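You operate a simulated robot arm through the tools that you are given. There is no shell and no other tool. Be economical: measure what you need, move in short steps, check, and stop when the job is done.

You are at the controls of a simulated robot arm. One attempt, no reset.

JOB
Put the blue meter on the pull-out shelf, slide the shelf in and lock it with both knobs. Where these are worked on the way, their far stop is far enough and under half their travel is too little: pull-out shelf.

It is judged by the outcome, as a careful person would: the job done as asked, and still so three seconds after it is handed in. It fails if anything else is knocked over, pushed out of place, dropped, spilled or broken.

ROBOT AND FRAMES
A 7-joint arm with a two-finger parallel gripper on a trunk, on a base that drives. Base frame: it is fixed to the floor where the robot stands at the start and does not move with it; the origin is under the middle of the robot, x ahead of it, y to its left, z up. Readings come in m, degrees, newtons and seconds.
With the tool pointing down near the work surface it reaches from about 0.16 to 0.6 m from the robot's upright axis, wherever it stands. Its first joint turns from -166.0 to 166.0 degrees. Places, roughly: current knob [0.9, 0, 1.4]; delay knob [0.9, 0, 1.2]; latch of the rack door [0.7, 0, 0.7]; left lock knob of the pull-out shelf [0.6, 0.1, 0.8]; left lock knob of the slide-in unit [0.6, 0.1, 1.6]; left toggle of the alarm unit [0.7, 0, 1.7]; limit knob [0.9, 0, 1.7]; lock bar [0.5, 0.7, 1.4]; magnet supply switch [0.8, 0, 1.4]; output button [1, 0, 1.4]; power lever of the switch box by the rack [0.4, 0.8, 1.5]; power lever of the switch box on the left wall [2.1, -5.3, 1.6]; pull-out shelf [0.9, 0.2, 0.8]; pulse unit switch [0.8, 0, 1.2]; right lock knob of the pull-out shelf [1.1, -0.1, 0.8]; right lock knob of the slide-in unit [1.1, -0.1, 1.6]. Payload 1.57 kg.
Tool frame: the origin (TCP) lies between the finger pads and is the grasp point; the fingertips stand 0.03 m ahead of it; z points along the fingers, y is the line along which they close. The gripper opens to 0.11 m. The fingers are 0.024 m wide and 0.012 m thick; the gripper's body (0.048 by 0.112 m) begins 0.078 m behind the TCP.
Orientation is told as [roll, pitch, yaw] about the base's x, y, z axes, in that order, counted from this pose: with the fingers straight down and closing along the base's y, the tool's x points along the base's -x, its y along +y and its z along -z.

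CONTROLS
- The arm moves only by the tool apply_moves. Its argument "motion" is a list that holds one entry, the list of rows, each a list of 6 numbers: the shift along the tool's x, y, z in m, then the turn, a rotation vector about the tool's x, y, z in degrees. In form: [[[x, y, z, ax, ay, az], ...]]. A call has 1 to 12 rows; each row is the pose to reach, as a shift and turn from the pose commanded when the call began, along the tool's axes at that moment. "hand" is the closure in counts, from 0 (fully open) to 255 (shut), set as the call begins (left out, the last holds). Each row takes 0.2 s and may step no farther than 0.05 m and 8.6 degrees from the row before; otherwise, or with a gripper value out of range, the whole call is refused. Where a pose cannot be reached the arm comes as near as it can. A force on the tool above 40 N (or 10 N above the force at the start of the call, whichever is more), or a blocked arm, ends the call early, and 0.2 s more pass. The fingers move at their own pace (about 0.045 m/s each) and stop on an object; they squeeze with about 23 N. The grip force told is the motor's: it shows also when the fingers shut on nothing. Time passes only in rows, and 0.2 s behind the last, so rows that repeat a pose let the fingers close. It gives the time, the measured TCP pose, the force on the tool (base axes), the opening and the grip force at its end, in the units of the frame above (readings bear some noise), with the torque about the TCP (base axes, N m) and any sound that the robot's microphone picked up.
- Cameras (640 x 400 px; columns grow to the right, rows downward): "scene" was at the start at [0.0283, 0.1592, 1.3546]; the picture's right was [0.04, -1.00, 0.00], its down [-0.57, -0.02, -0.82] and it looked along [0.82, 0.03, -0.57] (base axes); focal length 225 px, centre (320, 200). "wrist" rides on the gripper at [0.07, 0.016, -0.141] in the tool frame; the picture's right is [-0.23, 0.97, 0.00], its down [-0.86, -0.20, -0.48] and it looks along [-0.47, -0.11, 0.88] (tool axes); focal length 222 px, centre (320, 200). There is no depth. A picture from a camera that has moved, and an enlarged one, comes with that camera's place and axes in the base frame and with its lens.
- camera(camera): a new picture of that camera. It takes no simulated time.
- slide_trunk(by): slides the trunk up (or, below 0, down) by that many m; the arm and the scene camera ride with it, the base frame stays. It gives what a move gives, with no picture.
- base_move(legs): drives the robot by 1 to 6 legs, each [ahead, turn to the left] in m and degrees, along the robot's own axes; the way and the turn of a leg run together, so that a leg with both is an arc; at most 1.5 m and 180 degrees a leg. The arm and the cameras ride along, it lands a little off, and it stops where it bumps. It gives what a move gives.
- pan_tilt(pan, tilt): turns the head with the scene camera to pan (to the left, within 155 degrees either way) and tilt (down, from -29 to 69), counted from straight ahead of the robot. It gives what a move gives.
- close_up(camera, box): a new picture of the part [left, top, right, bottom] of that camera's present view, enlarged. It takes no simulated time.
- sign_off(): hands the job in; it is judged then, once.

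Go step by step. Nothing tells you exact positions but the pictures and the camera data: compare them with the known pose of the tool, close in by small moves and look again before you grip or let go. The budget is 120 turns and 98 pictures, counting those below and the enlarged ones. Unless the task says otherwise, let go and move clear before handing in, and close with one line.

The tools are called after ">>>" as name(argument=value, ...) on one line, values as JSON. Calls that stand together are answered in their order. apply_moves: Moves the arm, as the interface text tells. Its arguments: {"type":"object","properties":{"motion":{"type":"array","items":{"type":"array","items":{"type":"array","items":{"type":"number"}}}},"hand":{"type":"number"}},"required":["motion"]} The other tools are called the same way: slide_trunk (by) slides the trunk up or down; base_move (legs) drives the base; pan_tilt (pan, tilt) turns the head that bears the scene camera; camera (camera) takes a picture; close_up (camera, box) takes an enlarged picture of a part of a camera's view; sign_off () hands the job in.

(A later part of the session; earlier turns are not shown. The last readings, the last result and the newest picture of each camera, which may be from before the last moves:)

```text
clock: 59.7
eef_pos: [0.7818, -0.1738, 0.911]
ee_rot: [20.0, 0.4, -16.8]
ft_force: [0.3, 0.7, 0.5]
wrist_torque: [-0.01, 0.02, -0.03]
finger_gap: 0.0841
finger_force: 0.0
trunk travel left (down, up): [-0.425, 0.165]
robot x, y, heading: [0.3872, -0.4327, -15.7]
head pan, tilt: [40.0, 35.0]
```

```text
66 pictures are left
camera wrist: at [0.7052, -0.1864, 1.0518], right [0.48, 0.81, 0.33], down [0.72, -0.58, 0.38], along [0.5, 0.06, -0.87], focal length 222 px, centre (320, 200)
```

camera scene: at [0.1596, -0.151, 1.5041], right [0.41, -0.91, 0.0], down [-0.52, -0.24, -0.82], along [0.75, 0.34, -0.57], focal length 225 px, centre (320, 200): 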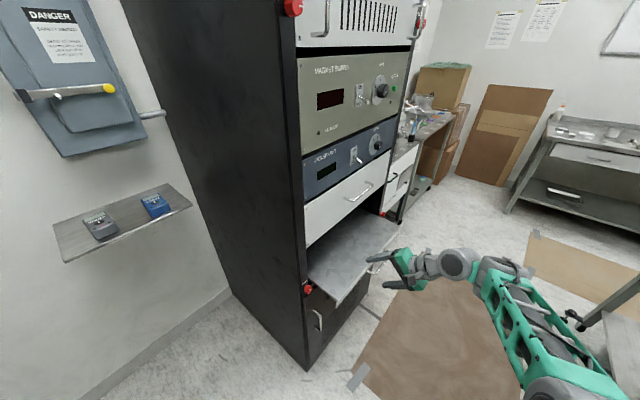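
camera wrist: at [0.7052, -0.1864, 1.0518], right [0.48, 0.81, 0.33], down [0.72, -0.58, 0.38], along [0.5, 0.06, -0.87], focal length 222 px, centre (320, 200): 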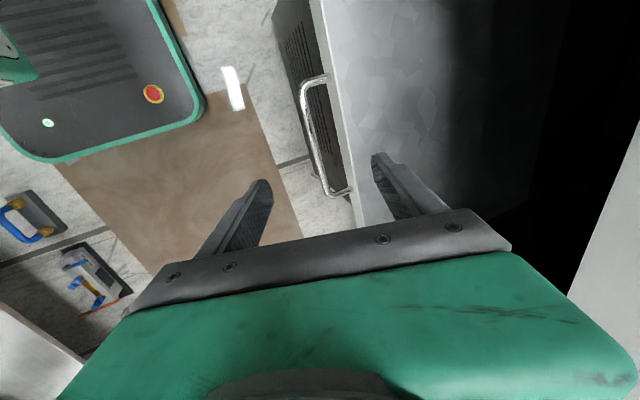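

The shelf's edge is at n≈0.115 and the bar at n≈0.147, leaving a ~28 mm slot for the inner finger. I narrow the gripper and lower partway.

>>> apply_moves(motion=[[[0, -0.0126, 0, 0, 0, 0], [0, -0.0126, 0.02, 0, 0, 0], [0, -0.0126, 0.04, 0, 0, 0], [0, -0.0126, 0.055, 0, 0, 0], [0, -0.0126, 0.065, 0, 0, 0], [0, -0.0126, 0.065, 0, 0, 0]]], hand=161)

>>> close_up(camera="wrist", box=[200, 50, 460, 250])

```text
clock: 61.1
eef_pos: [0.7841, -0.1629, 0.8459]
ee_rot: [20.1, 0.4, -16.8]
ft_force: [0.6, -0.5, 0.1]
wrist_torque: [-0.01, -0.01, 0.0]
finger_gap: 0.0407
finger_force: 0.1
trunk travel left (down, up): [-0.425, 0.165]
robot x, y, heading: [0.3871, -0.4337, -15.6]
head pan, tilt: [40.0, 35.0]
```

```text
2.00 times, centred on (330, 150) of wrist
camera zoom: at [0.708, -0.1749, 0.9859], right [0.48, 0.81, 0.33], down [0.72, -0.58, 0.38], along [0.5, 0.06, -0.87], focal length 444 px, centre (300, 300)
```

zoom: 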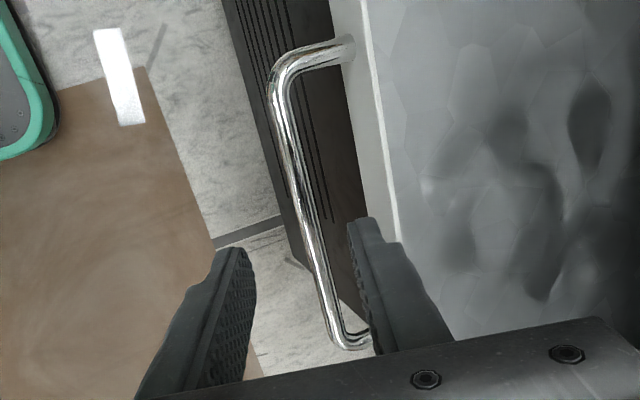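

>>> apply_moves(motion=[[[0, 0, 0.015, 0, 0, 0], [0, 0, 0.03, 0, 0, 0], [0, 0, 0.043, 0, 0, 0]]])

>>> close_up(camera="wrist", box=[200, 50, 460, 250])

```text
clock: 61.9
eef_pos: [0.7868, -0.1476, 0.8041]
ee_rot: [20.0, 0.4, -16.8]
ft_force: [-0.2, -0.2, 0.0]
wrist_torque: [-0.01, -0.02, 0.03]
finger_gap: 0.0405
finger_force: 0.0
trunk travel left (down, up): [-0.425, 0.165]
robot x, y, heading: [0.3877, -0.4324, -15.3]
head pan, tilt: [40.0, 35.0]
```

```text
2.00 times, centred on (330, 150) of wrist
camera zoom: at [0.7118, -0.1597, 0.9446], right [0.48, 0.81, 0.33], down [0.72, -0.58, 0.37], along [0.5, 0.06, -0.87], focal length 444 px, centre (300, 300)
```

zoom: 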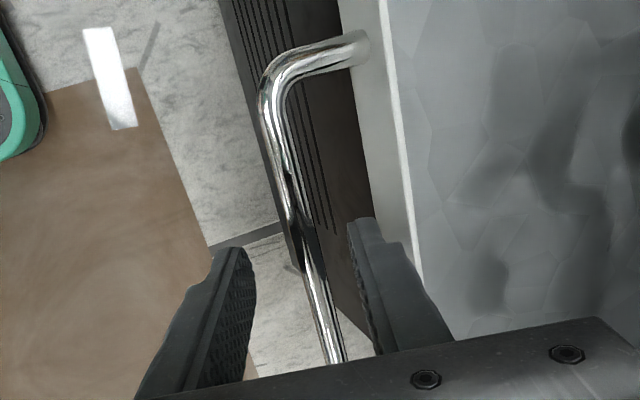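

The inner finger is in the slot. I go a bit deeper, close, and pull outward.

>>> apply_moves(motion=[[[0, 0, 0.006, 0, 0, 0], [0, 0, 0.006, 0, 0, 0], [0, 0, 0.006, 0, 0, 0], [0, 0, 0.006, 0, 0, 0]]], hand=255)

>>> apply_moves(motion=[[[0, -0.0188, -0.0068, 0, 0, 0], [0, -0.0376, -0.0137, 0, 0, 0], [0, -0.0564, -0.0205, 0, 0, 0], [0, -0.0752, -0.0274, 0, 0, 0], [0, -0.094, -0.0342, 0, 0, 0], [0, -0.1128, -0.041, 0, 0, 0], [0, -0.1316, -0.0479, 0, 0, 0], [0, -0.1504, -0.0547, 0, 0, 0]]])

>>> camera(camera="scene")

```text
clock: 62.9
eef_pos: [0.7891, -0.1454, 0.8012]
ee_rot: [20.1, 0.4, -16.7]
ft_force: [0.4, 0.0, 5.7]
wrist_torque: [-0.06, -0.24, 0.6]
finger_gap: 0.0097
finger_force: 27.5
trunk travel left (down, up): [-0.425, 0.165]
robot x, y, heading: [0.3873, -0.4376, -15.3]
head pan, tilt: [40.0, 35.0]
```

```text
clock: 64.7
eef_pos: [0.7445, -0.3, 0.8003]
ee_rot: [20.1, 0.2, -16.9]
ft_force: [14.9, -5.3, 9.3]
wrist_torque: [-0.12, -0.64, 0.51]
finger_gap: 0.01
finger_force: 28.5
trunk travel left (down, up): [-0.425, 0.165]
robot x, y, heading: [0.3871, -0.4323, -15.2]
head pan, tilt: [40.0, 35.0]
```

```text
63 pictures are left
camera scene: at [0.4522, -0.2322, 1.5042], right [0.42, -0.91, 0.0], down [-0.52, -0.24, -0.82], along [0.74, 0.34, -0.57], focal length 225 px, centre (320, 200)
```

scene: 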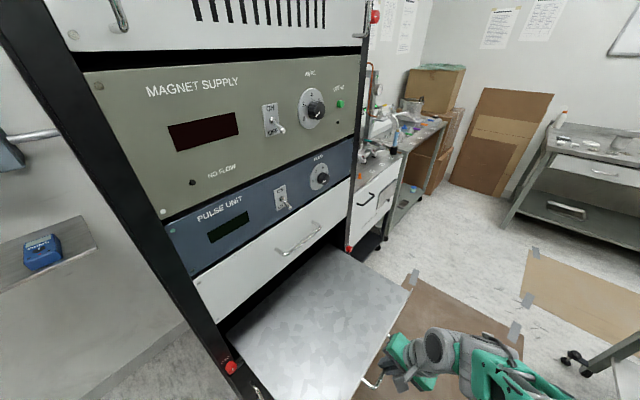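

The shelf is about 0.29 m out. I try a little further to find whether it is at its stop.

>>> apply_moves(motion=[[[-0.002, -0.0188, -0.0068, 0, 0, 0], [-0.004, -0.0376, -0.0137, 0, 0, 0], [-0.004, -0.0564, -0.0205, 0, 0, 0], [-0.004, -0.0752, -0.0274, 0, 0, 0]]])

```text
clock: 65.1
eef_pos: [0.7397, -0.3085, 0.8009]
ee_rot: [20.9, 0.2, -15.9]
ft_force: [7.2, 7.2, -9.9]
wrist_torque: [0.18, 0.16, 0.35]
finger_gap: 0.01
finger_force: 28.3
trunk travel left (down, up): [-0.425, 0.165]
robot x, y, heading: [0.3902, -0.4313, -15.1]
head pan, tilt: [40.0, 35.0]
stopped in row 2: the force on the tool passed its limit at 51 N (the readings are from after the stop); the commanded pose is now the measured one
```

That's the far stop (~0.3 m). I open and lift clear, then look.

>>> apply_moves(motion=[[[0, 0, 0, 0, 0, 0], [0, 0, 0, 0, 0, 0], [0, 0, 0, 0, 0, 0]]], hand=165)

>>> apply_moves(motion=[[[0, 0, -0.025, 0, 0, 0], [0, 0, -0.05, 0, 0, 0], [0, 0, -0.08, 4, 0, 0], [0, 0, -0.11, 10, 0, 0], [0, 0, -0.14, 15, 0, 0], [0, 0, -0.17, 20.5, 0, 0]]])

>>> camera(camera="scene")

```text
clock: 65.9
eef_pos: [0.7402, -0.3083, 0.8025]
ee_rot: [20.9, 0.3, -15.9]
ft_force: [0.0, 0.3, 0.1]
wrist_torque: [0.0, 0.03, -0.01]
finger_gap: 0.0386
finger_force: 0.2
trunk travel left (down, up): [-0.425, 0.165]
robot x, y, heading: [0.3871, -0.437, -15.3]
head pan, tilt: [40.0, 35.0]
```

```text
clock: 67.3
eef_pos: [0.7234, -0.3681, 0.9625]
ee_rot: [0.3, 0.3, -16.1]
ft_force: [0.2, -0.8, 0.8]
wrist_torque: [0.03, 0.05, -0.02]
finger_gap: 0.0388
finger_force: 0.0
trunk travel left (down, up): [-0.425, 0.165]
robot x, y, heading: [0.3893, -0.433, -15.2]
head pan, tilt: [40.0, 35.0]
```

```text
62 pictures are left
camera scene: at [0.4506, -0.2313, 1.5042], right [0.42, -0.91, 0.0], down [-0.52, -0.24, -0.82], along [0.74, 0.34, -0.57], focal length 225 px, centre (320, 200)
```

scene: 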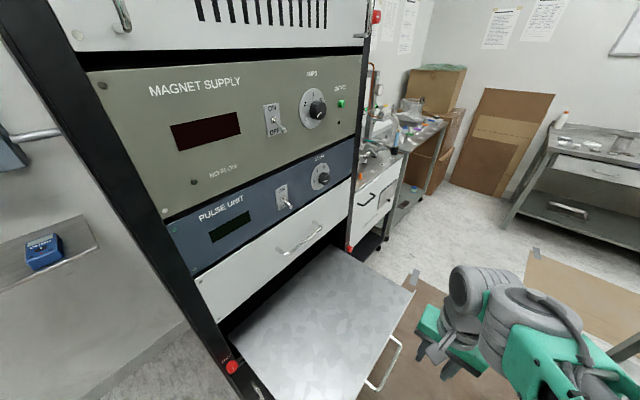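

The shelf is fully out. Now the meter: I raise and centre the arm, then drive back and around to the wall shelf.

>>> apply_moves(motion=[[[-0.005, -0.03, -0.03, 0, 0, 0], [-0.01, -0.06, -0.06, 0, 0, 0], [-0.015, -0.09, -0.09, 0, 0, 0], [-0.02, -0.12, -0.12, 0, 0, 0], [-0.02, -0.15, -0.14, 0, 0, 0]]], hand=0)

>>> base_move(legs=[[-0.17, 0], [0, -43], [-0.5, 0]])

```text
clock: 68.5
eef_pos: [0.7026, -0.5209, 1.102]
ee_rot: [0.3, 0.4, -16.0]
ft_force: [0.5, 0.4, 0.3]
wrist_torque: [0.0, -0.02, 0.0]
finger_gap: 0.1099
finger_force: 0.1
trunk travel left (down, up): [-0.425, 0.165]
robot x, y, heading: [0.3879, -0.4348, -15.5]
head pan, tilt: [40.0, 35.0]
```

```text
clock: 74.5
eef_pos: [0.1321, -0.2409, 1.102]
ee_rot: [0.4, 0.2, -59.6]
ft_force: [-0.3, 0.0, -0.5]
wrist_torque: [0.02, 0.01, 0.0]
finger_gap: 0.1099
finger_force: 0.0
trunk travel left (down, up): [-0.425, 0.165]
robot x, y, heading: [-0.0392, 0.0348, -59.0]
head pan, tilt: [40.0, 35.0]
```

Now I turn left and approach the wall shelf, staying clear of the switch box above it.

>>> base_move(legs=[[0, 129], [0.36, 0], [0, -50]])

>>> pan_tilt(pan=25, tilt=35)

>>> camera(camera="scene")

>>> camera(camera="wrist")

```text
clock: 84.4
eef_pos: [0.3978, 0.4828, 1.1016]
ee_rot: [0.4, 0.2, 18.4]
ft_force: [-0.1, -0.5, 0.4]
wrist_torque: [0.01, -0.01, -0.01]
finger_gap: 0.11
finger_force: 0.1
trunk travel left (down, up): [-0.425, 0.165]
robot x, y, heading: [0.0874, 0.3741, 19.2]
head pan, tilt: [40.0, 35.0]
```

```text
clock: 85.2
eef_pos: [0.3969, 0.4814, 1.1019]
ee_rot: [0.4, 0.2, 18.3]
ft_force: [0.3, -0.5, -0.1]
wrist_torque: [0.01, -0.03, -0.01]
finger_gap: 0.11
finger_force: 0.0
trunk travel left (down, up): [-0.425, 0.165]
robot x, y, heading: [0.0899, 0.3715, 19.2]
head pan, tilt: [25.0, 35.0]
```

```text
61 pictures are left
camera scene: at [0.0447, 0.5629, 1.5042], right [0.7, -0.72, 0.0], down [-0.41, -0.4, -0.82], along [0.59, 0.57, -0.57], focal length 225 px, centre (320, 200)
```

scene: 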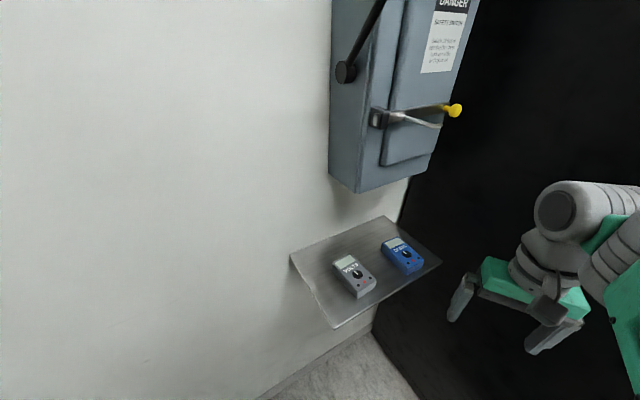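

```text
60 pictures are left
camera wrist: at [0.3266, 0.4733, 1.2449], right [-0.09, 1.0, 0.0], down [0.88, 0.08, 0.47], along [0.47, 0.05, -0.88], focal length 222 px, centre (320, 200)
```

wrist: 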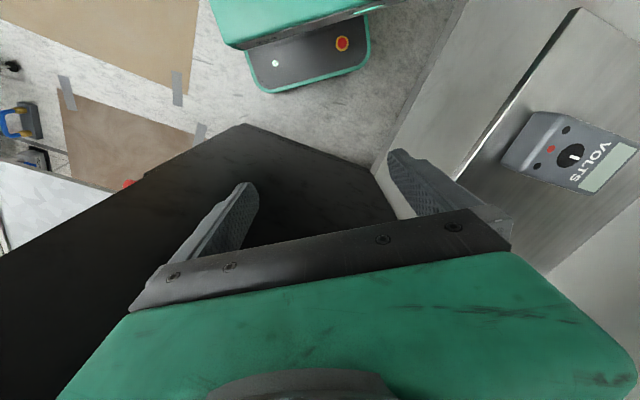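

>>> close_up(camera="scene", box=[280, 205, 450, 335])

```text
3.08 times, centred on (365, 270) of scene
camera zoom: at [0.0447, 0.5629, 1.5042], right [0.7, -0.72, 0.0], down [-0.41, -0.4, -0.82], along [0.59, 0.57, -0.57], focal length 693 px, centre (182, -15)
```

zoom: 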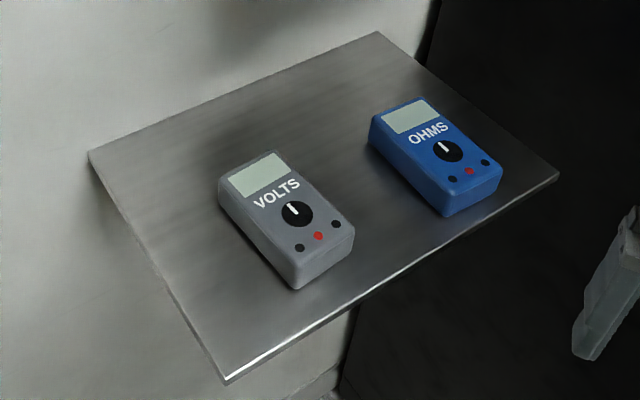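

Meter: centre ≈ (0.533,0.70), 0.07 wide by 0.095 long, long axis at azimuth ~72°, shelf top ≈0.98. I'll approach pitched 45° from the front, staying below the switch box.

>>> slide_trunk(by=0.1)

>>> apply_moves(motion=[[[-0.016, 0.006, 0.01, 0, 0, -8], [-0.033, 0.011, 0.02, 0, 0, -16], [-0.049, 0.017, 0.03, 0, 0, -24], [-0.065, 0.023, 0.04, 0, 0, -32], [-0.081, 0.029, 0.05, 0, 0, -40], [-0.098, 0.034, 0.06, 0, 0, -48], [-0.114, 0.04, 0.07, 0, 0, -55]]])

>>> apply_moves(motion=[[[0, 0, 0, 0, -8, 0], [0, 0, 0, 0, -16, 0], [0, 0, 0, 0, -24, 0], [0, 0, 0, 0, -32, 0], [0, 0, 0, 0, -40, 0], [0, 0, 0, 0, -46, 0]]])

>>> camera(camera="wrist")

>>> camera(camera="scene")

```text
clock: 86.5
eef_pos: [0.3972, 0.4808, 1.2013]
ee_rot: [0.4, 0.3, 18.3]
ft_force: [-0.6, 1.0, -0.2]
wrist_torque: [0.01, 0.0, 0.03]
finger_gap: 0.11
finger_force: 0.1
trunk travel left (down, up): [-0.525, 0.065]
robot x, y, heading: [0.0916, 0.3745, 19.0]
head pan, tilt: [25.0, 35.0]
```

```text
clock: 88.1
eef_pos: [0.4906, 0.5565, 1.1324]
ee_rot: [0.5, -0.1, 73.5]
ft_force: [-0.7, 0.2, 0.0]
wrist_torque: [0.01, 0.0, -0.01]
finger_gap: 0.11
finger_force: 0.0
trunk travel left (down, up): [-0.525, 0.065]
robot x, y, heading: [0.0872, 0.3729, 19.2]
head pan, tilt: [25.0, 35.0]
```

```text
clock: 89.5
eef_pos: [0.4915, 0.5549, 1.1316]
ee_rot: [0.5, -46.3, 72.9]
ft_force: [-0.6, -0.5, 0.1]
wrist_torque: [0.01, -0.01, -0.05]
finger_gap: 0.1096
finger_force: 0.0
trunk travel left (down, up): [-0.525, 0.065]
robot x, y, heading: [0.0892, 0.3698, 19.1]
head pan, tilt: [25.0, 35.0]
```

```text
58 pictures are left
camera wrist: at [0.4336, 0.4151, 1.1802], right [-0.89, 0.43, 0.17], down [0.27, 0.18, 0.95], along [0.38, 0.89, -0.27], focal length 222 px, centre (320, 200)
```

wrist: 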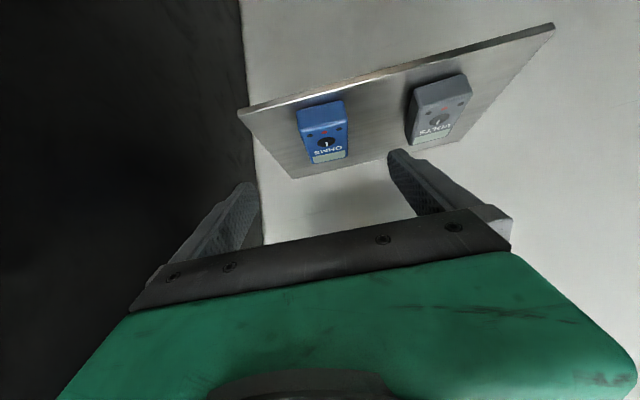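

```text
57 pictures are left
camera scene: at [0.0448, 0.5627, 1.6042], right [0.7, -0.72, 0.0], down [-0.41, -0.4, -0.82], along [0.59, 0.57, -0.57], focal length 225 px, centre (320, 200)
```

scene: 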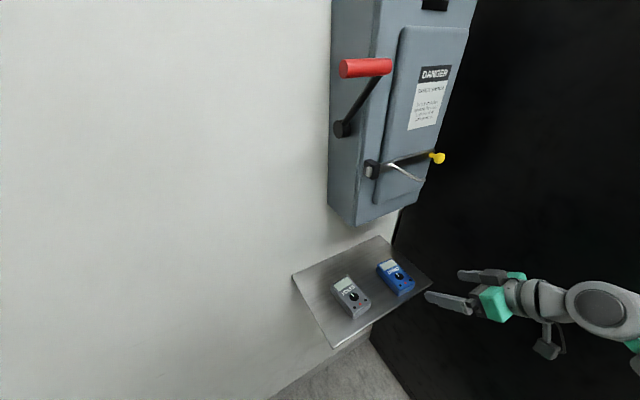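

Reach is good. I approach to about 7 cm from the grasp point and re-measure.

>>> apply_moves(motion=[[[-0.003, 0.001, 0.035, 0, 0, 0], [-0.007, 0.002, 0.07, 0, 0, 0], [-0.0103, 0.0034, 0.105, 0, 0, 0]]])

>>> camera(camera="wrist")

>>> close_up(camera="scene", box=[290, 230, 450, 340])

```text
clock: 90.3
eef_pos: [0.5122, 0.6374, 1.0676]
ee_rot: [0.7, -46.1, 72.8]
ft_force: [-0.6, 0.4, 0.0]
wrist_torque: [-0.01, -0.03, -0.03]
finger_gap: 0.1103
finger_force: 0.0
trunk travel left (down, up): [-0.525, 0.065]
robot x, y, heading: [0.0897, 0.3719, 19.1]
head pan, tilt: [25.0, 35.0]
```

```text
56 pictures are left
camera wrist: at [0.4542, 0.4965, 1.1163], right [-0.89, 0.43, 0.17], down [0.27, 0.18, 0.95], along [0.38, 0.89, -0.27], focal length 222 px, centre (320, 200)
```

wrist: 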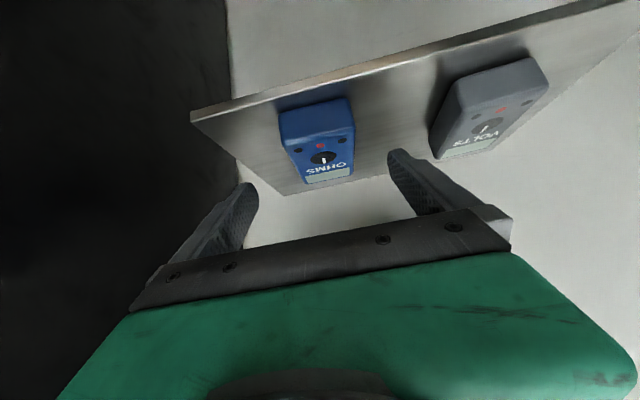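

```text
3.64 times, centred on (370, 285) of scene
camera zoom: at [0.0449, 0.563, 1.6042], right [0.7, -0.72, 0.0], down [-0.41, -0.4, -0.82], along [0.59, 0.57, -0.57], focal length 819 px, centre (138, -109)
```

zoom: 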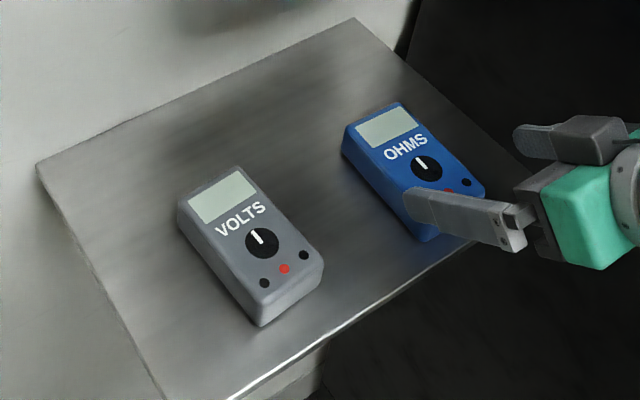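

Aligned: the meter lies centred between the fingers. I advance to the grasp.

>>> apply_moves(motion=[[[0, -0.001, 0.02, 0, 0, 0], [0, -0.002, 0.04, 0, 0, 0], [0.001, -0.003, 0.055, 0, 0, 0], [0.0013, -0.0038, 0.068, 0, 0, 0]]])

>>> camera(camera="wrist")

>>> close_up(camera="scene", box=[330, 230, 450, 330])

```text
clock: 91.3
eef_pos: [0.5293, 0.6805, 1.0184]
ee_rot: [0.6, -46.1, 72.9]
ft_force: [0.0, -0.5, -0.3]
wrist_torque: [0.03, 0.02, 0.0]
finger_gap: 0.1099
finger_force: 0.1
trunk travel left (down, up): [-0.525, 0.065]
robot x, y, heading: [0.0885, 0.3744, 19.2]
head pan, tilt: [25.0, 35.0]
```

```text
54 pictures are left
camera wrist: at [0.4706, 0.5406, 1.0678], right [-0.89, 0.43, 0.17], down [0.27, 0.18, 0.95], along [0.38, 0.89, -0.27], focal length 222 px, centre (320, 200)
```

wrist: 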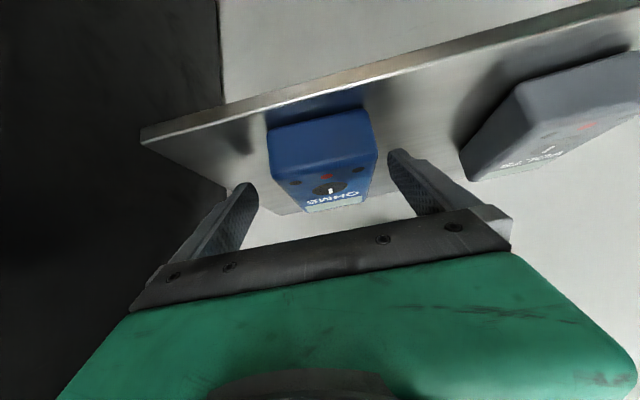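

```text
4.00 times, centred on (390, 280) of scene
camera zoom: at [0.0448, 0.5629, 1.6042], right [0.7, -0.72, 0.0], down [-0.41, -0.4, -0.82], along [0.59, 0.57, -0.57], focal length 900 px, centre (40, -120)
```

zoom: 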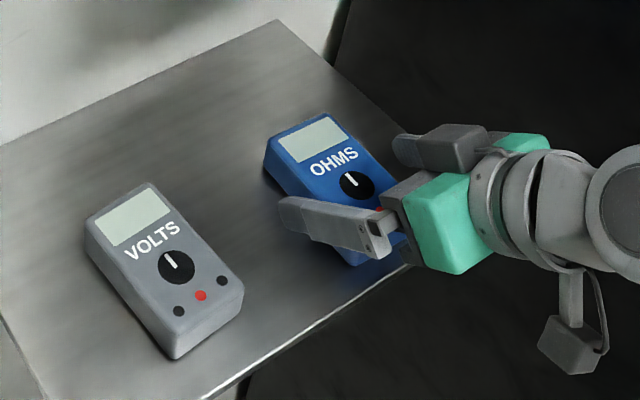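

The fingers straddle the meter, with tips around mid-length. I close the gripper.

>>> apply_moves(motion=[[[0, 0, 0, 0, 0, 0], [0, 0, 0, 0, 0, 0], [0, 0, 0, 0, 0, 0], [0, 0, 0, 0, 0, 0], [0, 0, 0, 0, 0, 0]]], hand=255)

>>> camera(camera="wrist")

```text
clock: 92.5
eef_pos: [0.5288, 0.6804, 1.0184]
ee_rot: [0.7, -46.1, 72.9]
ft_force: [-1.0, 0.2, 0.3]
wrist_torque: [0.01, -0.04, 0.03]
finger_gap: 0.0656
finger_force: 22.9
trunk travel left (down, up): [-0.525, 0.065]
robot x, y, heading: [0.0878, 0.3718, 19.0]
head pan, tilt: [25.0, 35.0]
```

```text
52 pictures are left
camera wrist: at [0.4703, 0.5405, 1.0679], right [-0.89, 0.43, 0.17], down [0.27, 0.18, 0.95], along [0.38, 0.89, -0.27], focal length 222 px, centre (320, 200)
```

wrist: 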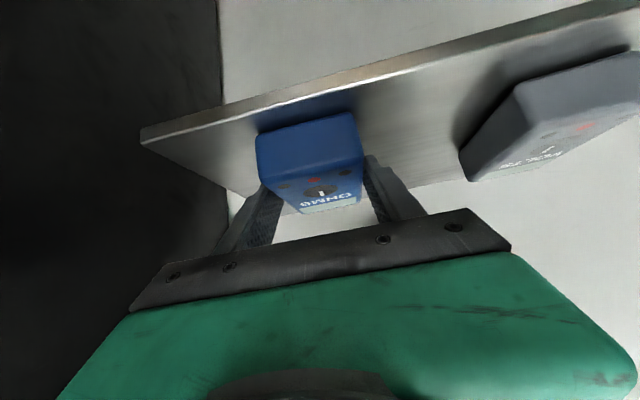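

Gripped (66 mm). I lift straight up 4 cm, then retreat from the wall.

>>> apply_moves(motion=[[[-0.0144, 0, -0.0139, 0, 0, 0], [-0.0288, 0, -0.0278, 0, 0, 0], [-0.0216, 0, -0.0458, 0, 0, 0], [-0.0042, 0, -0.0638, 0, 0, 0], [0.0132, 0, -0.0818, 0, 0, 0], [0.0306, 0, -0.0998, 0, 0, 0], [0.048, 0, -0.1178, 0, 0, 0]]])

>>> camera(camera="wrist")

>>> camera(camera="scene")

```text
clock: 94.1
eef_pos: [0.4927, 0.5686, 1.0655]
ee_rot: [0.7, -46.1, 72.9]
ft_force: [0.4, 0.8, -2.5]
wrist_torque: [-0.07, 0.05, 0.0]
finger_gap: 0.0657
finger_force: 23.2
trunk travel left (down, up): [-0.525, 0.065]
robot x, y, heading: [0.0894, 0.3743, 19.3]
head pan, tilt: [25.0, 35.0]
```

```text
51 pictures are left
camera wrist: at [0.435, 0.4287, 1.114], right [-0.89, 0.43, 0.17], down [0.27, 0.18, 0.95], along [0.38, 0.89, -0.27], focal length 222 px, centre (320, 200)
```

wrist: 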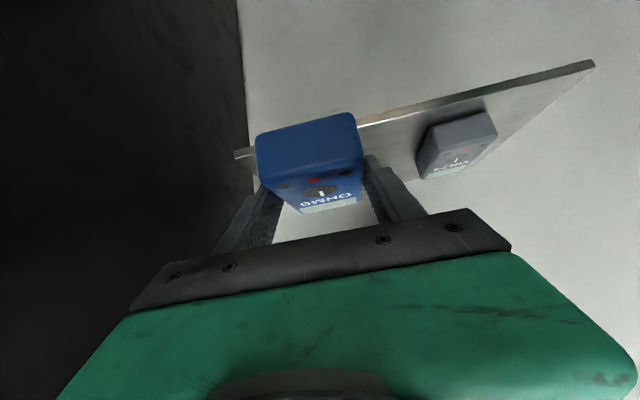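

```text
50 pictures are left
camera scene: at [0.0449, 0.5628, 1.6042], right [0.7, -0.72, 0.0], down [-0.41, -0.4, -0.82], along [0.59, 0.57, -0.57], focal length 225 px, centre (320, 200)
```

scene: 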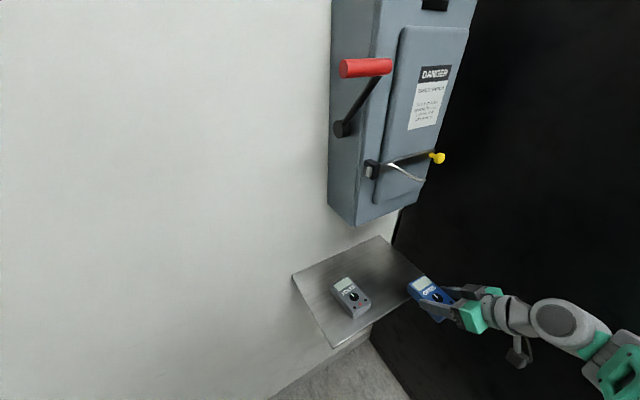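

The meter is held. I back off, and drive around to the corridor beside the pulled-out shelf.

>>> base_move(legs=[[-0.25, 0], [0, -96], [0.64, 0]])

```text
clock: 96.0
eef_pos: [0.2629, 0.4897, 1.0645]
ee_rot: [0.8, -46.0, 72.8]
ft_force: [0.3, -0.3, -2.9]
wrist_torque: [-0.04, 0.01, 0.0]
finger_gap: 0.0656
finger_force: 23.1
trunk travel left (down, up): [-0.525, 0.065]
robot x, y, heading: [-0.14, 0.292, 19.1]
head pan, tilt: [25.0, 35.0]
stopped in leg 1: the robot was blocked; the commanded pose is now the measured one
```

The back touched the bench; I go forward a little and then turn.

>>> base_move(legs=[[0.08, 0], [0, -50]])

```text
clock: 99.3
eef_pos: [0.3439, 0.1322, 1.0647]
ee_rot: [0.7, -46.1, 22.5]
ft_force: [-0.2, 0.1, -2.1]
wrist_torque: [-0.02, 0.05, 0.0]
finger_gap: 0.0659
finger_force: 23.4
trunk travel left (down, up): [-0.525, 0.065]
robot x, y, heading: [-0.0684, 0.3179, -31.1]
head pan, tilt: [25.0, 35.0]
```

>>> base_move(legs=[[0, -53], [0.65, 0], [0, 68.5]])

>>> pan_tilt(pan=40, tilt=40)

>>> camera(camera="scene")

```text
clock: 108.4
eef_pos: [0.4513, -0.394, 1.0654]
ee_rot: [0.7, -46.1, 39.6]
ft_force: [0.2, 0.4, -2.9]
wrist_torque: [-0.02, 0.04, 0.0]
finger_gap: 0.0658
finger_force: 23.3
trunk travel left (down, up): [-0.525, 0.065]
robot x, y, heading: [0.0074, -0.334, -14.1]
head pan, tilt: [25.0, 35.0]
```

```text
clock: 109.1
eef_pos: [0.4498, -0.3945, 1.0657]
ee_rot: [0.9, -46.1, 39.5]
ft_force: [0.3, 0.6, -3.3]
wrist_torque: [-0.02, 0.03, 0.03]
finger_gap: 0.0659
finger_force: 22.9
trunk travel left (down, up): [-0.525, 0.065]
robot x, y, heading: [0.0056, -0.3358, -14.1]
head pan, tilt: [40.0, 40.0]
```

```text
49 pictures are left
camera scene: at [0.0619, -0.1322, 1.5967], right [0.43, -0.9, 0.0], down [-0.58, -0.28, -0.77], along [0.69, 0.33, -0.64], focal length 225 px, centre (320, 200)
```

scene: 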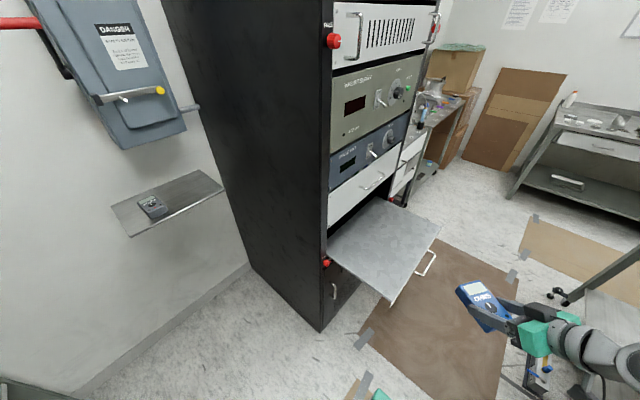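

The shelf is out and clear. I align the heading and drive 0.35 m ahead, then rotate the tool to face the rack.

>>> base_move(legs=[[0, -1.6], [0.35, 0]])

>>> camera(camera="scene")

```text
clock: 111.8
eef_pos: [0.7946, -0.5032, 1.066]
ee_rot: [0.8, -46.1, 38.0]
ft_force: [-0.5, 0.2, -2.4]
wrist_torque: [-0.05, 0.04, 0.0]
finger_gap: 0.0657
finger_force: 22.8
trunk travel left (down, up): [-0.525, 0.065]
robot x, y, heading: [0.3477, -0.4341, -15.8]
head pan, tilt: [40.0, 40.0]
```

```text
48 pictures are left
camera scene: at [0.4123, -0.2309, 1.5966], right [0.41, -0.91, 0.0], down [-0.59, -0.26, -0.77], along [0.7, 0.32, -0.64], focal length 225 px, centre (320, 200)
```

scene: 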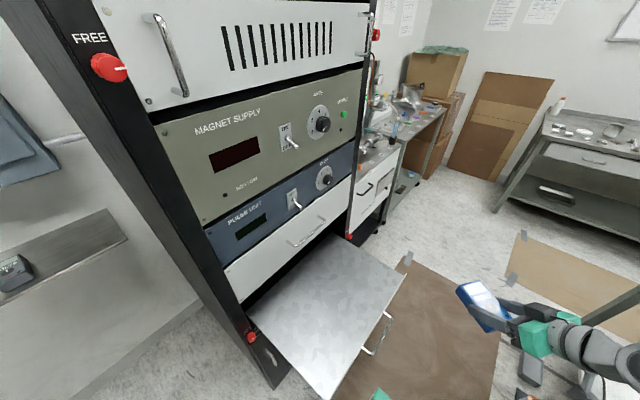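

>>> apply_moves(motion=[[[-0.011, 0.0345, 0.0115, -4.35, 0, -4.18], [-0.022, 0.069, 0.023, -8.7, 0, -8.37], [-0.033, 0.1035, 0.0345, -13.05, 0, -12.55], [-0.044, 0.138, 0.046, -17.4, 0, -16.7], [-0.055, 0.1725, 0.0575, -21.75, 0, -20.9], [-0.0664, 0.207, 0.069, -26.1, 0, -25.1]]])

>>> camera(camera="wrist")

>>> camera(camera="scene")

```text
clock: 113.2
eef_pos: [0.7389, -0.2839, 1.0662]
ee_rot: [0.8, -46.4, 74.3]
ft_force: [0.1, -0.5, -2.2]
wrist_torque: [-0.04, -0.01, -0.02]
finger_gap: 0.0658
finger_force: 22.9
trunk travel left (down, up): [-0.525, 0.065]
robot x, y, heading: [0.3565, -0.4292, -15.7]
head pan, tilt: [40.0, 40.0]
```

```text
47 pictures are left
camera wrist: at [0.6838, -0.4239, 1.1157], right [-0.9, 0.41, 0.17], down [0.26, 0.18, 0.95], along [0.35, 0.9, -0.27], focal length 222 px, centre (320, 200)
```

wrist: 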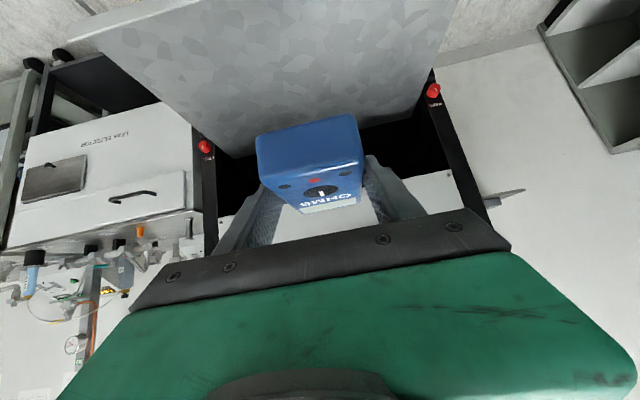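

```text
46 pictures are left
camera scene: at [0.412, -0.2305, 1.5966], right [0.41, -0.91, 0.0], down [-0.59, -0.26, -0.77], along [0.7, 0.32, -0.64], focal length 225 px, centre (320, 200)
```

scene: 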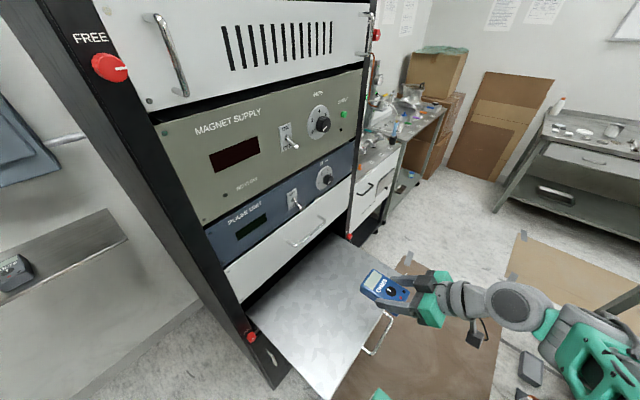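

Now I move inward over the shelf and down to just above it.

>>> apply_moves(motion=[[[0.0075, 0, 0.037, 0, 0, 0], [0.015, 0, 0.074, 0, 0, 0], [0.0225, 0, 0.111, 0, 0, 0], [0.03, 0, 0.148, 0, 0, 0], [0.0375, 0, 0.185, 0, 0, 0], [0.045, 0, 0.2224, 0, 0, 0]]])

>>> camera(camera="scene")

>>> camera(camera="wrist")

```text
clock: 114.6
eef_pos: [0.7729, -0.1556, 0.88]
ee_rot: [0.6, -46.3, 74.3]
ft_force: [0.1, -0.2, -2.3]
wrist_torque: [-0.06, 0.02, 0.0]
finger_gap: 0.0659
finger_force: 22.8
trunk travel left (down, up): [-0.525, 0.065]
robot x, y, heading: [0.3491, -0.4323, -15.7]
head pan, tilt: [40.0, 40.0]
```

```text
45 pictures are left
camera scene: at [0.4121, -0.2303, 1.5966], right [0.41, -0.91, 0.0], down [-0.59, -0.26, -0.77], along [0.7, 0.32, -0.64], focal length 225 px, centre (320, 200)
```

scene: 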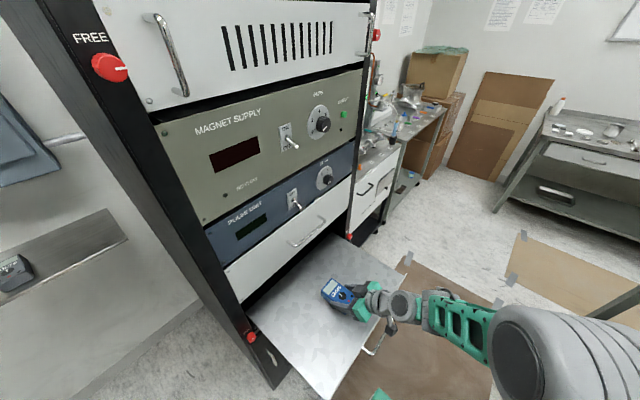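

```text
44 pictures are left
camera wrist: at [0.7176, -0.2966, 0.9283], right [-0.9, 0.41, 0.17], down [0.26, 0.18, 0.95], along [0.36, 0.9, -0.27], focal length 222 px, centre (320, 200)
```

wrist: 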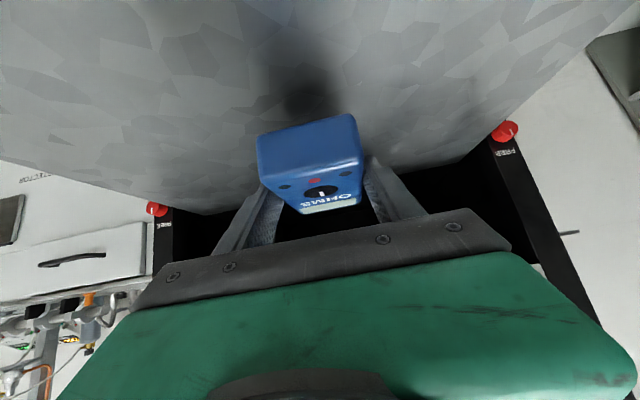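

>>> apply_moves(motion=[[[0.0072, 0, 0.0069, 0, 0, 0], [0.0145, 0, 0.0138, 0, 0, 0]]])

>>> apply_moves(motion=[[[0.0022, 0, 0.0021, 0, 0, 0], [0.0043, 0, 0.0041, 0, 0, 0]]])

>>> close_up(camera="scene", box=[300, 260, 400, 340])

```text
clock: 115.2
eef_pos: [0.7715, -0.1558, 0.8591]
ee_rot: [0.6, -46.4, 74.3]
ft_force: [0.4, -0.3, -2.1]
wrist_torque: [-0.04, 0.01, 0.0]
finger_gap: 0.0654
finger_force: 23.0
trunk travel left (down, up): [-0.525, 0.065]
robot x, y, heading: [0.3506, -0.4284, -15.7]
head pan, tilt: [40.0, 40.0]
```

```text
clock: 115.8
eef_pos: [0.772, -0.1552, 0.8529]
ee_rot: [0.5, -46.4, 74.3]
ft_force: [-0.2, -0.1, -1.8]
wrist_torque: [-0.03, 0.04, 0.02]
finger_gap: 0.066
finger_force: 22.8
trunk travel left (down, up): [-0.525, 0.065]
robot x, y, heading: [0.3508, -0.4327, -15.5]
head pan, tilt: [40.0, 40.0]
```

```text
5.00 times, centred on (350, 300) of scene
camera zoom: at [0.412, -0.2306, 1.5966], right [0.41, -0.91, 0.0], down [-0.59, -0.26, -0.77], along [0.7, 0.32, -0.64], focal length 1126 px, centre (170, -300)
```

zoom: 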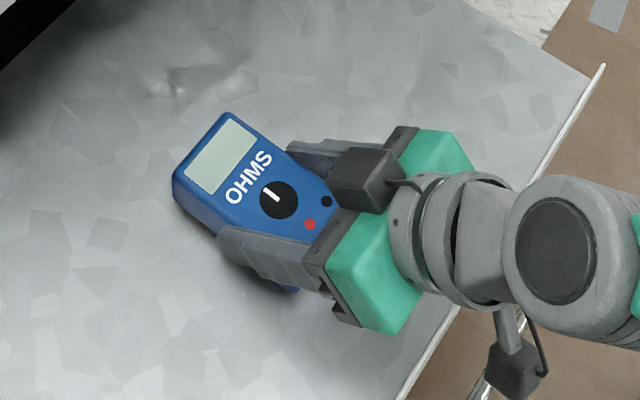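

>>> apply_moves(motion=[[[0.0029, 0, 0.0028, 0, 0, 0]]])

>>> apply_moves(motion=[[[0.0022, 0, 0.0021, 0, 0, 0]]])

```text
clock: 116.2
eef_pos: [0.7718, -0.1558, 0.8501]
ee_rot: [0.7, -46.4, 74.3]
ft_force: [0.3, 0.2, -2.6]
wrist_torque: [-0.06, -0.01, 0.0]
finger_gap: 0.0658
finger_force: 23.2
trunk travel left (down, up): [-0.525, 0.065]
robot x, y, heading: [0.3501, -0.4293, -15.6]
head pan, tilt: [40.0, 40.0]
```

```text
clock: 116.6
eef_pos: [0.7709, -0.1552, 0.8484]
ee_rot: [0.6, -46.4, 74.3]
ft_force: [0.7, -0.7, -2.3]
wrist_torque: [-0.07, 0.02, -0.01]
finger_gap: 0.0659
finger_force: 22.6
trunk travel left (down, up): [-0.525, 0.065]
robot x, y, heading: [0.3508, -0.4342, -15.7]
head pan, tilt: [40.0, 40.0]
```

>>> apply_moves(motion=[[[0.0029, 0, 0.0028, 0, 0, 0]]])

>>> apply_moves(motion=[[[0.0022, 0, 0.0021, 0, 0, 0]]])

>>> close_up(camera="wrist", box=[200, 60, 440, 230])

```text
clock: 117.0
eef_pos: [0.7725, -0.1542, 0.844]
ee_rot: [0.6, -46.5, 74.3]
ft_force: [0.4, 0.3, -2.0]
wrist_torque: [-0.04, 0.03, 0.02]
finger_gap: 0.0661
finger_force: 23.4
trunk travel left (down, up): [-0.525, 0.065]
robot x, y, heading: [0.3502, -0.4299, -15.7]
head pan, tilt: [40.0, 40.0]
```

```text
clock: 117.4
eef_pos: [0.772, -0.1549, 0.8396]
ee_rot: [0.6, -46.3, 74.3]
ft_force: [0.4, -0.6, -2.2]
wrist_torque: [-0.06, 0.0, 0.02]
finger_gap: 0.0657
finger_force: 22.9
trunk travel left (down, up): [-0.525, 0.065]
robot x, y, heading: [0.3499, -0.4324, -15.4]
head pan, tilt: [40.0, 40.0]
```

```text
2.35 times, centred on (320, 145) of wrist
camera zoom: at [0.7165, -0.2967, 0.8888], right [-0.9, 0.41, 0.17], down [0.26, 0.18, 0.95], along [0.35, 0.9, -0.27], focal length 523 px, centre (320, 329)
```

zoom: 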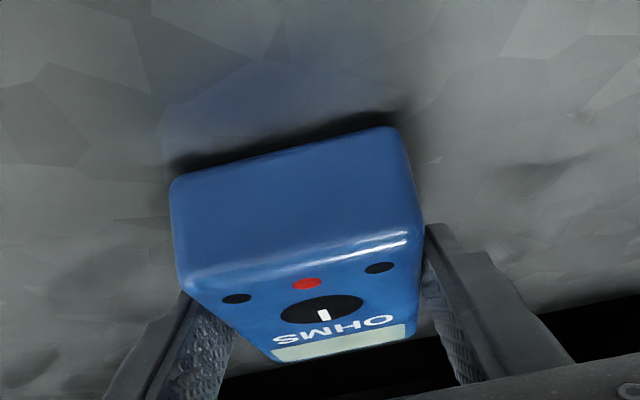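

Very near contact; I continue in small steps.

>>> apply_moves(motion=[[[0.0022, 0, 0.0021, 0, 0, 0]]])

>>> apply_moves(motion=[[[0.0015, 0, 0.0014, 0, 0, 0]]])

>>> apply_moves(motion=[[[0.0015, 0, 0.0014, 0, 0, 0]]])

```text
clock: 117.8
eef_pos: [0.7728, -0.1545, 0.8392]
ee_rot: [0.5, -46.5, 74.4]
ft_force: [-2.2, 0.4, 6.4]
wrist_torque: [-0.41, -0.1, -0.05]
finger_gap: 0.0657
finger_force: 22.5
trunk travel left (down, up): [-0.525, 0.065]
robot x, y, heading: [0.3495, -0.4342, -15.6]
head pan, tilt: [40.0, 40.0]
```

```text
clock: 118.2
eef_pos: [0.7719, -0.154, 0.8394]
ee_rot: [0.4, -46.7, 74.5]
ft_force: [-4.0, 2.4, 18.9]
wrist_torque: [-0.31, 0.03, -0.04]
finger_gap: 0.0659
finger_force: 23.4
trunk travel left (down, up): [-0.525, 0.065]
robot x, y, heading: [0.3471, -0.4331, -15.4]
head pan, tilt: [40.0, 40.0]
```

```text
clock: 118.6
eef_pos: [0.7732, -0.1538, 0.8352]
ee_rot: [0.3, -46.6, 74.5]
ft_force: [-2.7, 0.5, 20.7]
wrist_torque: [0.09, -0.25, 0.16]
finger_gap: 0.0659
finger_force: 22.4
trunk travel left (down, up): [-0.525, 0.065]
robot x, y, heading: [0.3495, -0.4321, -15.5]
head pan, tilt: [40.0, 40.0]
```

The meter rests on the shelf. I ease off, open, and withdraw along the tool axis.

>>> apply_moves(motion=[[[-0.0015, 0, -0.0014, 0, 0, 0], [-0.0015, 0, -0.0014, 0, 0, 0]]])

>>> apply_moves(motion=[[[0, 0, 0, 0, 0, 0], [0, 0, 0, 0, 0, 0], [0, 0, 0, 0, 0, 0], [0, 0, 0, 0, 0, 0]]], hand=20)

>>> apply_moves(motion=[[[0, 0, -0.02, 0, 0, 0], [0, 0, -0.05, 0, 0, 0], [0, 0, -0.09, 0, 0, 0], [0, 0, -0.13, 0, 0, 0]]])

>>> camera(camera="scene")

>>> camera(camera="wrist")

```text
clock: 119.2
eef_pos: [0.7728, -0.1544, 0.8363]
ee_rot: [0.6, -46.4, 74.3]
ft_force: [3.0, 2.7, 7.9]
wrist_torque: [0.5, -0.55, 0.04]
finger_gap: 0.0658
finger_force: 22.8
trunk travel left (down, up): [-0.525, 0.065]
robot x, y, heading: [0.3511, -0.4282, -15.6]
head pan, tilt: [40.0, 40.0]
```

```text
clock: 120.2
eef_pos: [0.7712, -0.155, 0.8366]
ee_rot: [0.6, -46.4, 74.2]
ft_force: [0.0, 1.3, 0.0]
wrist_torque: [-0.01, -0.03, 0.02]
finger_gap: 0.1013
finger_force: 0.0
trunk travel left (down, up): [-0.525, 0.065]
robot x, y, heading: [0.3525, -0.4313, -15.9]
head pan, tilt: [40.0, 40.0]
```

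```text
clock: 121.2
eef_pos: [0.7474, -0.2459, 0.9251]
ee_rot: [0.6, -46.4, 74.4]
ft_force: [-0.7, 0.1, 0.3]
wrist_torque: [0.02, 0.0, -0.02]
finger_gap: 0.1018
finger_force: 0.0
trunk travel left (down, up): [-0.525, 0.065]
robot x, y, heading: [0.3516, -0.4328, -15.3]
head pan, tilt: [40.0, 40.0]
```

```text
41 pictures are left
camera scene: at [0.4115, -0.2309, 1.5966], right [0.41, -0.91, 0.0], down [-0.59, -0.26, -0.77], along [0.7, 0.32, -0.64], focal length 225 px, centre (320, 200)
```

scene: 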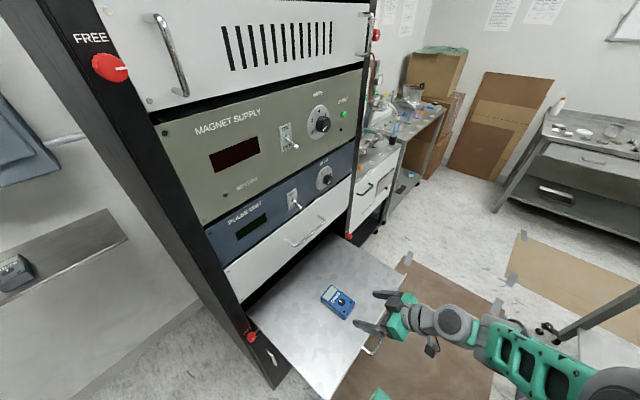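

```text
40 pictures are left
camera wrist: at [0.6923, -0.3882, 0.9739], right [-0.9, 0.41, 0.17], down [0.26, 0.18, 0.95], along [0.35, 0.9, -0.27], focal length 222 px, centre (320, 200)
```

wrist: 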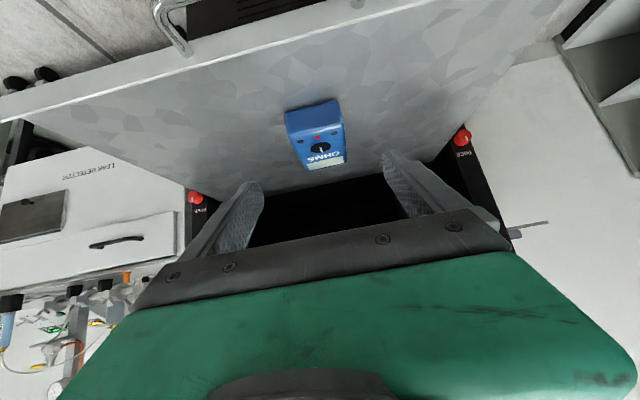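

The meter is standing well on the shelf. Next I close the fingers and move outward in front of the handle to push the shelf in.

>>> apply_moves(motion=[[[0.0207, 0, -0.0217, 0, 0, 0], [0.0414, 0, -0.0435, 0, 0, 0], [0.0621, 0, -0.0652, 0, 0, 0], [0.0828, 0, -0.0869, 0, 0, 0]]], hand=255)

>>> camera(camera="wrist")

```text
clock: 122.2
eef_pos: [0.7176, -0.3613, 0.9241]
ee_rot: [0.6, -46.4, 74.3]
ft_force: [0.3, 0.3, 0.4]
wrist_torque: [0.03, 0.02, -0.01]
finger_gap: 0.0135
finger_force: 0.5
trunk travel left (down, up): [-0.525, 0.065]
robot x, y, heading: [0.3477, -0.4311, -15.6]
head pan, tilt: [40.0, 40.0]
```

```text
39 pictures are left
camera wrist: at [0.6619, -0.5037, 0.9722], right [-0.9, 0.41, 0.17], down [0.26, 0.18, 0.95], along [0.35, 0.9, -0.27], focal length 222 px, centre (320, 200)
```

wrist: 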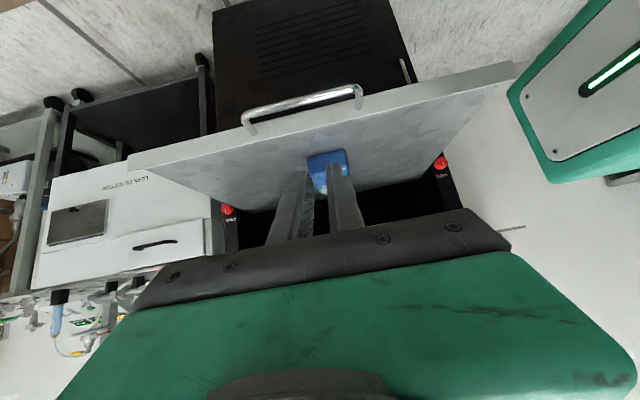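

>>> apply_moves(motion=[[[0.023, 0, 0.0219, 0, -5, 0], [0.046, 0, 0.0438, 0, -10, 0], [0.069, 0, 0.0657, 0, -15, 0], [0.092, 0, 0.0876, 0, -20, 0]]])

>>> camera(camera="wrist")

```text
clock: 123.2
eef_pos: [0.7149, -0.3632, 0.7978]
ee_rot: [1.0, -66.4, 73.8]
ft_force: [0.4, 0.2, -0.3]
wrist_torque: [0.01, 0.01, 0.0]
finger_gap: 0.0001
finger_force: 21.2
trunk travel left (down, up): [-0.525, 0.065]
robot x, y, heading: [0.348, -0.431, -15.7]
head pan, tilt: [40.0, 40.0]
```

```text
38 pictures are left
camera wrist: at [0.6574, -0.511, 0.7916], right [-0.91, 0.34, 0.21], down [0.17, -0.15, 0.97], along [0.37, 0.93, 0.08], focal length 222 px, centre (320, 200)
```

wrist: 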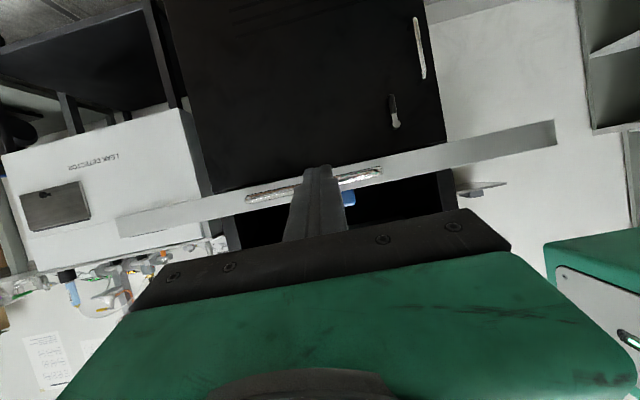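

The fingertips point at the bar's centre. I push the shelf in gently.

>>> apply_moves(motion=[[[-0.004, 0, 0.0092, 0, 0, 0], [-0.008, 0, 0.0183, 0, 0, 0], [-0.014, 0, 0.032, 0, 0, 0], [-0.02, 0, 0.0458, 0, 0, 0], [-0.026, 0, 0.0595, 0, 0, 0], [-0.032, 0, 0.0733, 0, 0, 0], [-0.038, 0, 0.087, 0, 0, 0], [-0.044, 0, 0.1008, 0, 0, 0], [-0.05, 0, 0.1145, 0, 0, 0], [-0.056, 0, 0.1282, 0, 0, 0], [-0.062, 0, 0.142, 0, 0, 0], [-0.066, 0, 0.1511, 0, 0, 0]]])

>>> camera(camera="wrist")

>>> camera(camera="scene")

```text
clock: 125.8
eef_pos: [0.7597, -0.2032, 0.7993]
ee_rot: [1.1, -66.4, 73.7]
ft_force: [0.3, -0.3, 0.2]
wrist_torque: [-0.03, 0.01, 0.0]
finger_gap: 0.0004
finger_force: 21.2
trunk travel left (down, up): [-0.525, 0.065]
robot x, y, heading: [0.3515, -0.4316, -15.8]
head pan, tilt: [40.0, 40.0]
```

```text
37 pictures are left
camera wrist: at [0.7023, -0.3512, 0.7932], right [-0.91, 0.34, 0.22], down [0.17, -0.15, 0.97], along [0.37, 0.93, 0.07], focal length 222 px, centre (320, 200)
```

wrist: 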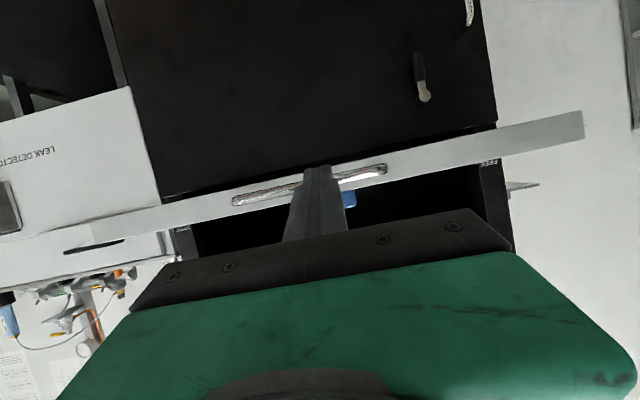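

```text
36 pictures are left
camera scene: at [0.4118, -0.2306, 1.5966], right [0.41, -0.91, 0.0], down [-0.59, -0.26, -0.77], along [0.7, 0.32, -0.64], focal length 225 px, centre (320, 200)
```

scene: 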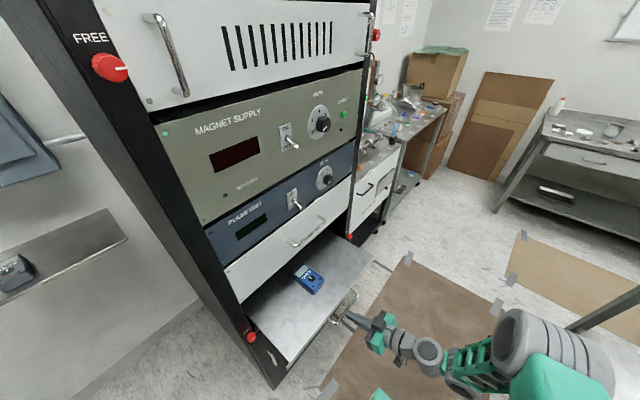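

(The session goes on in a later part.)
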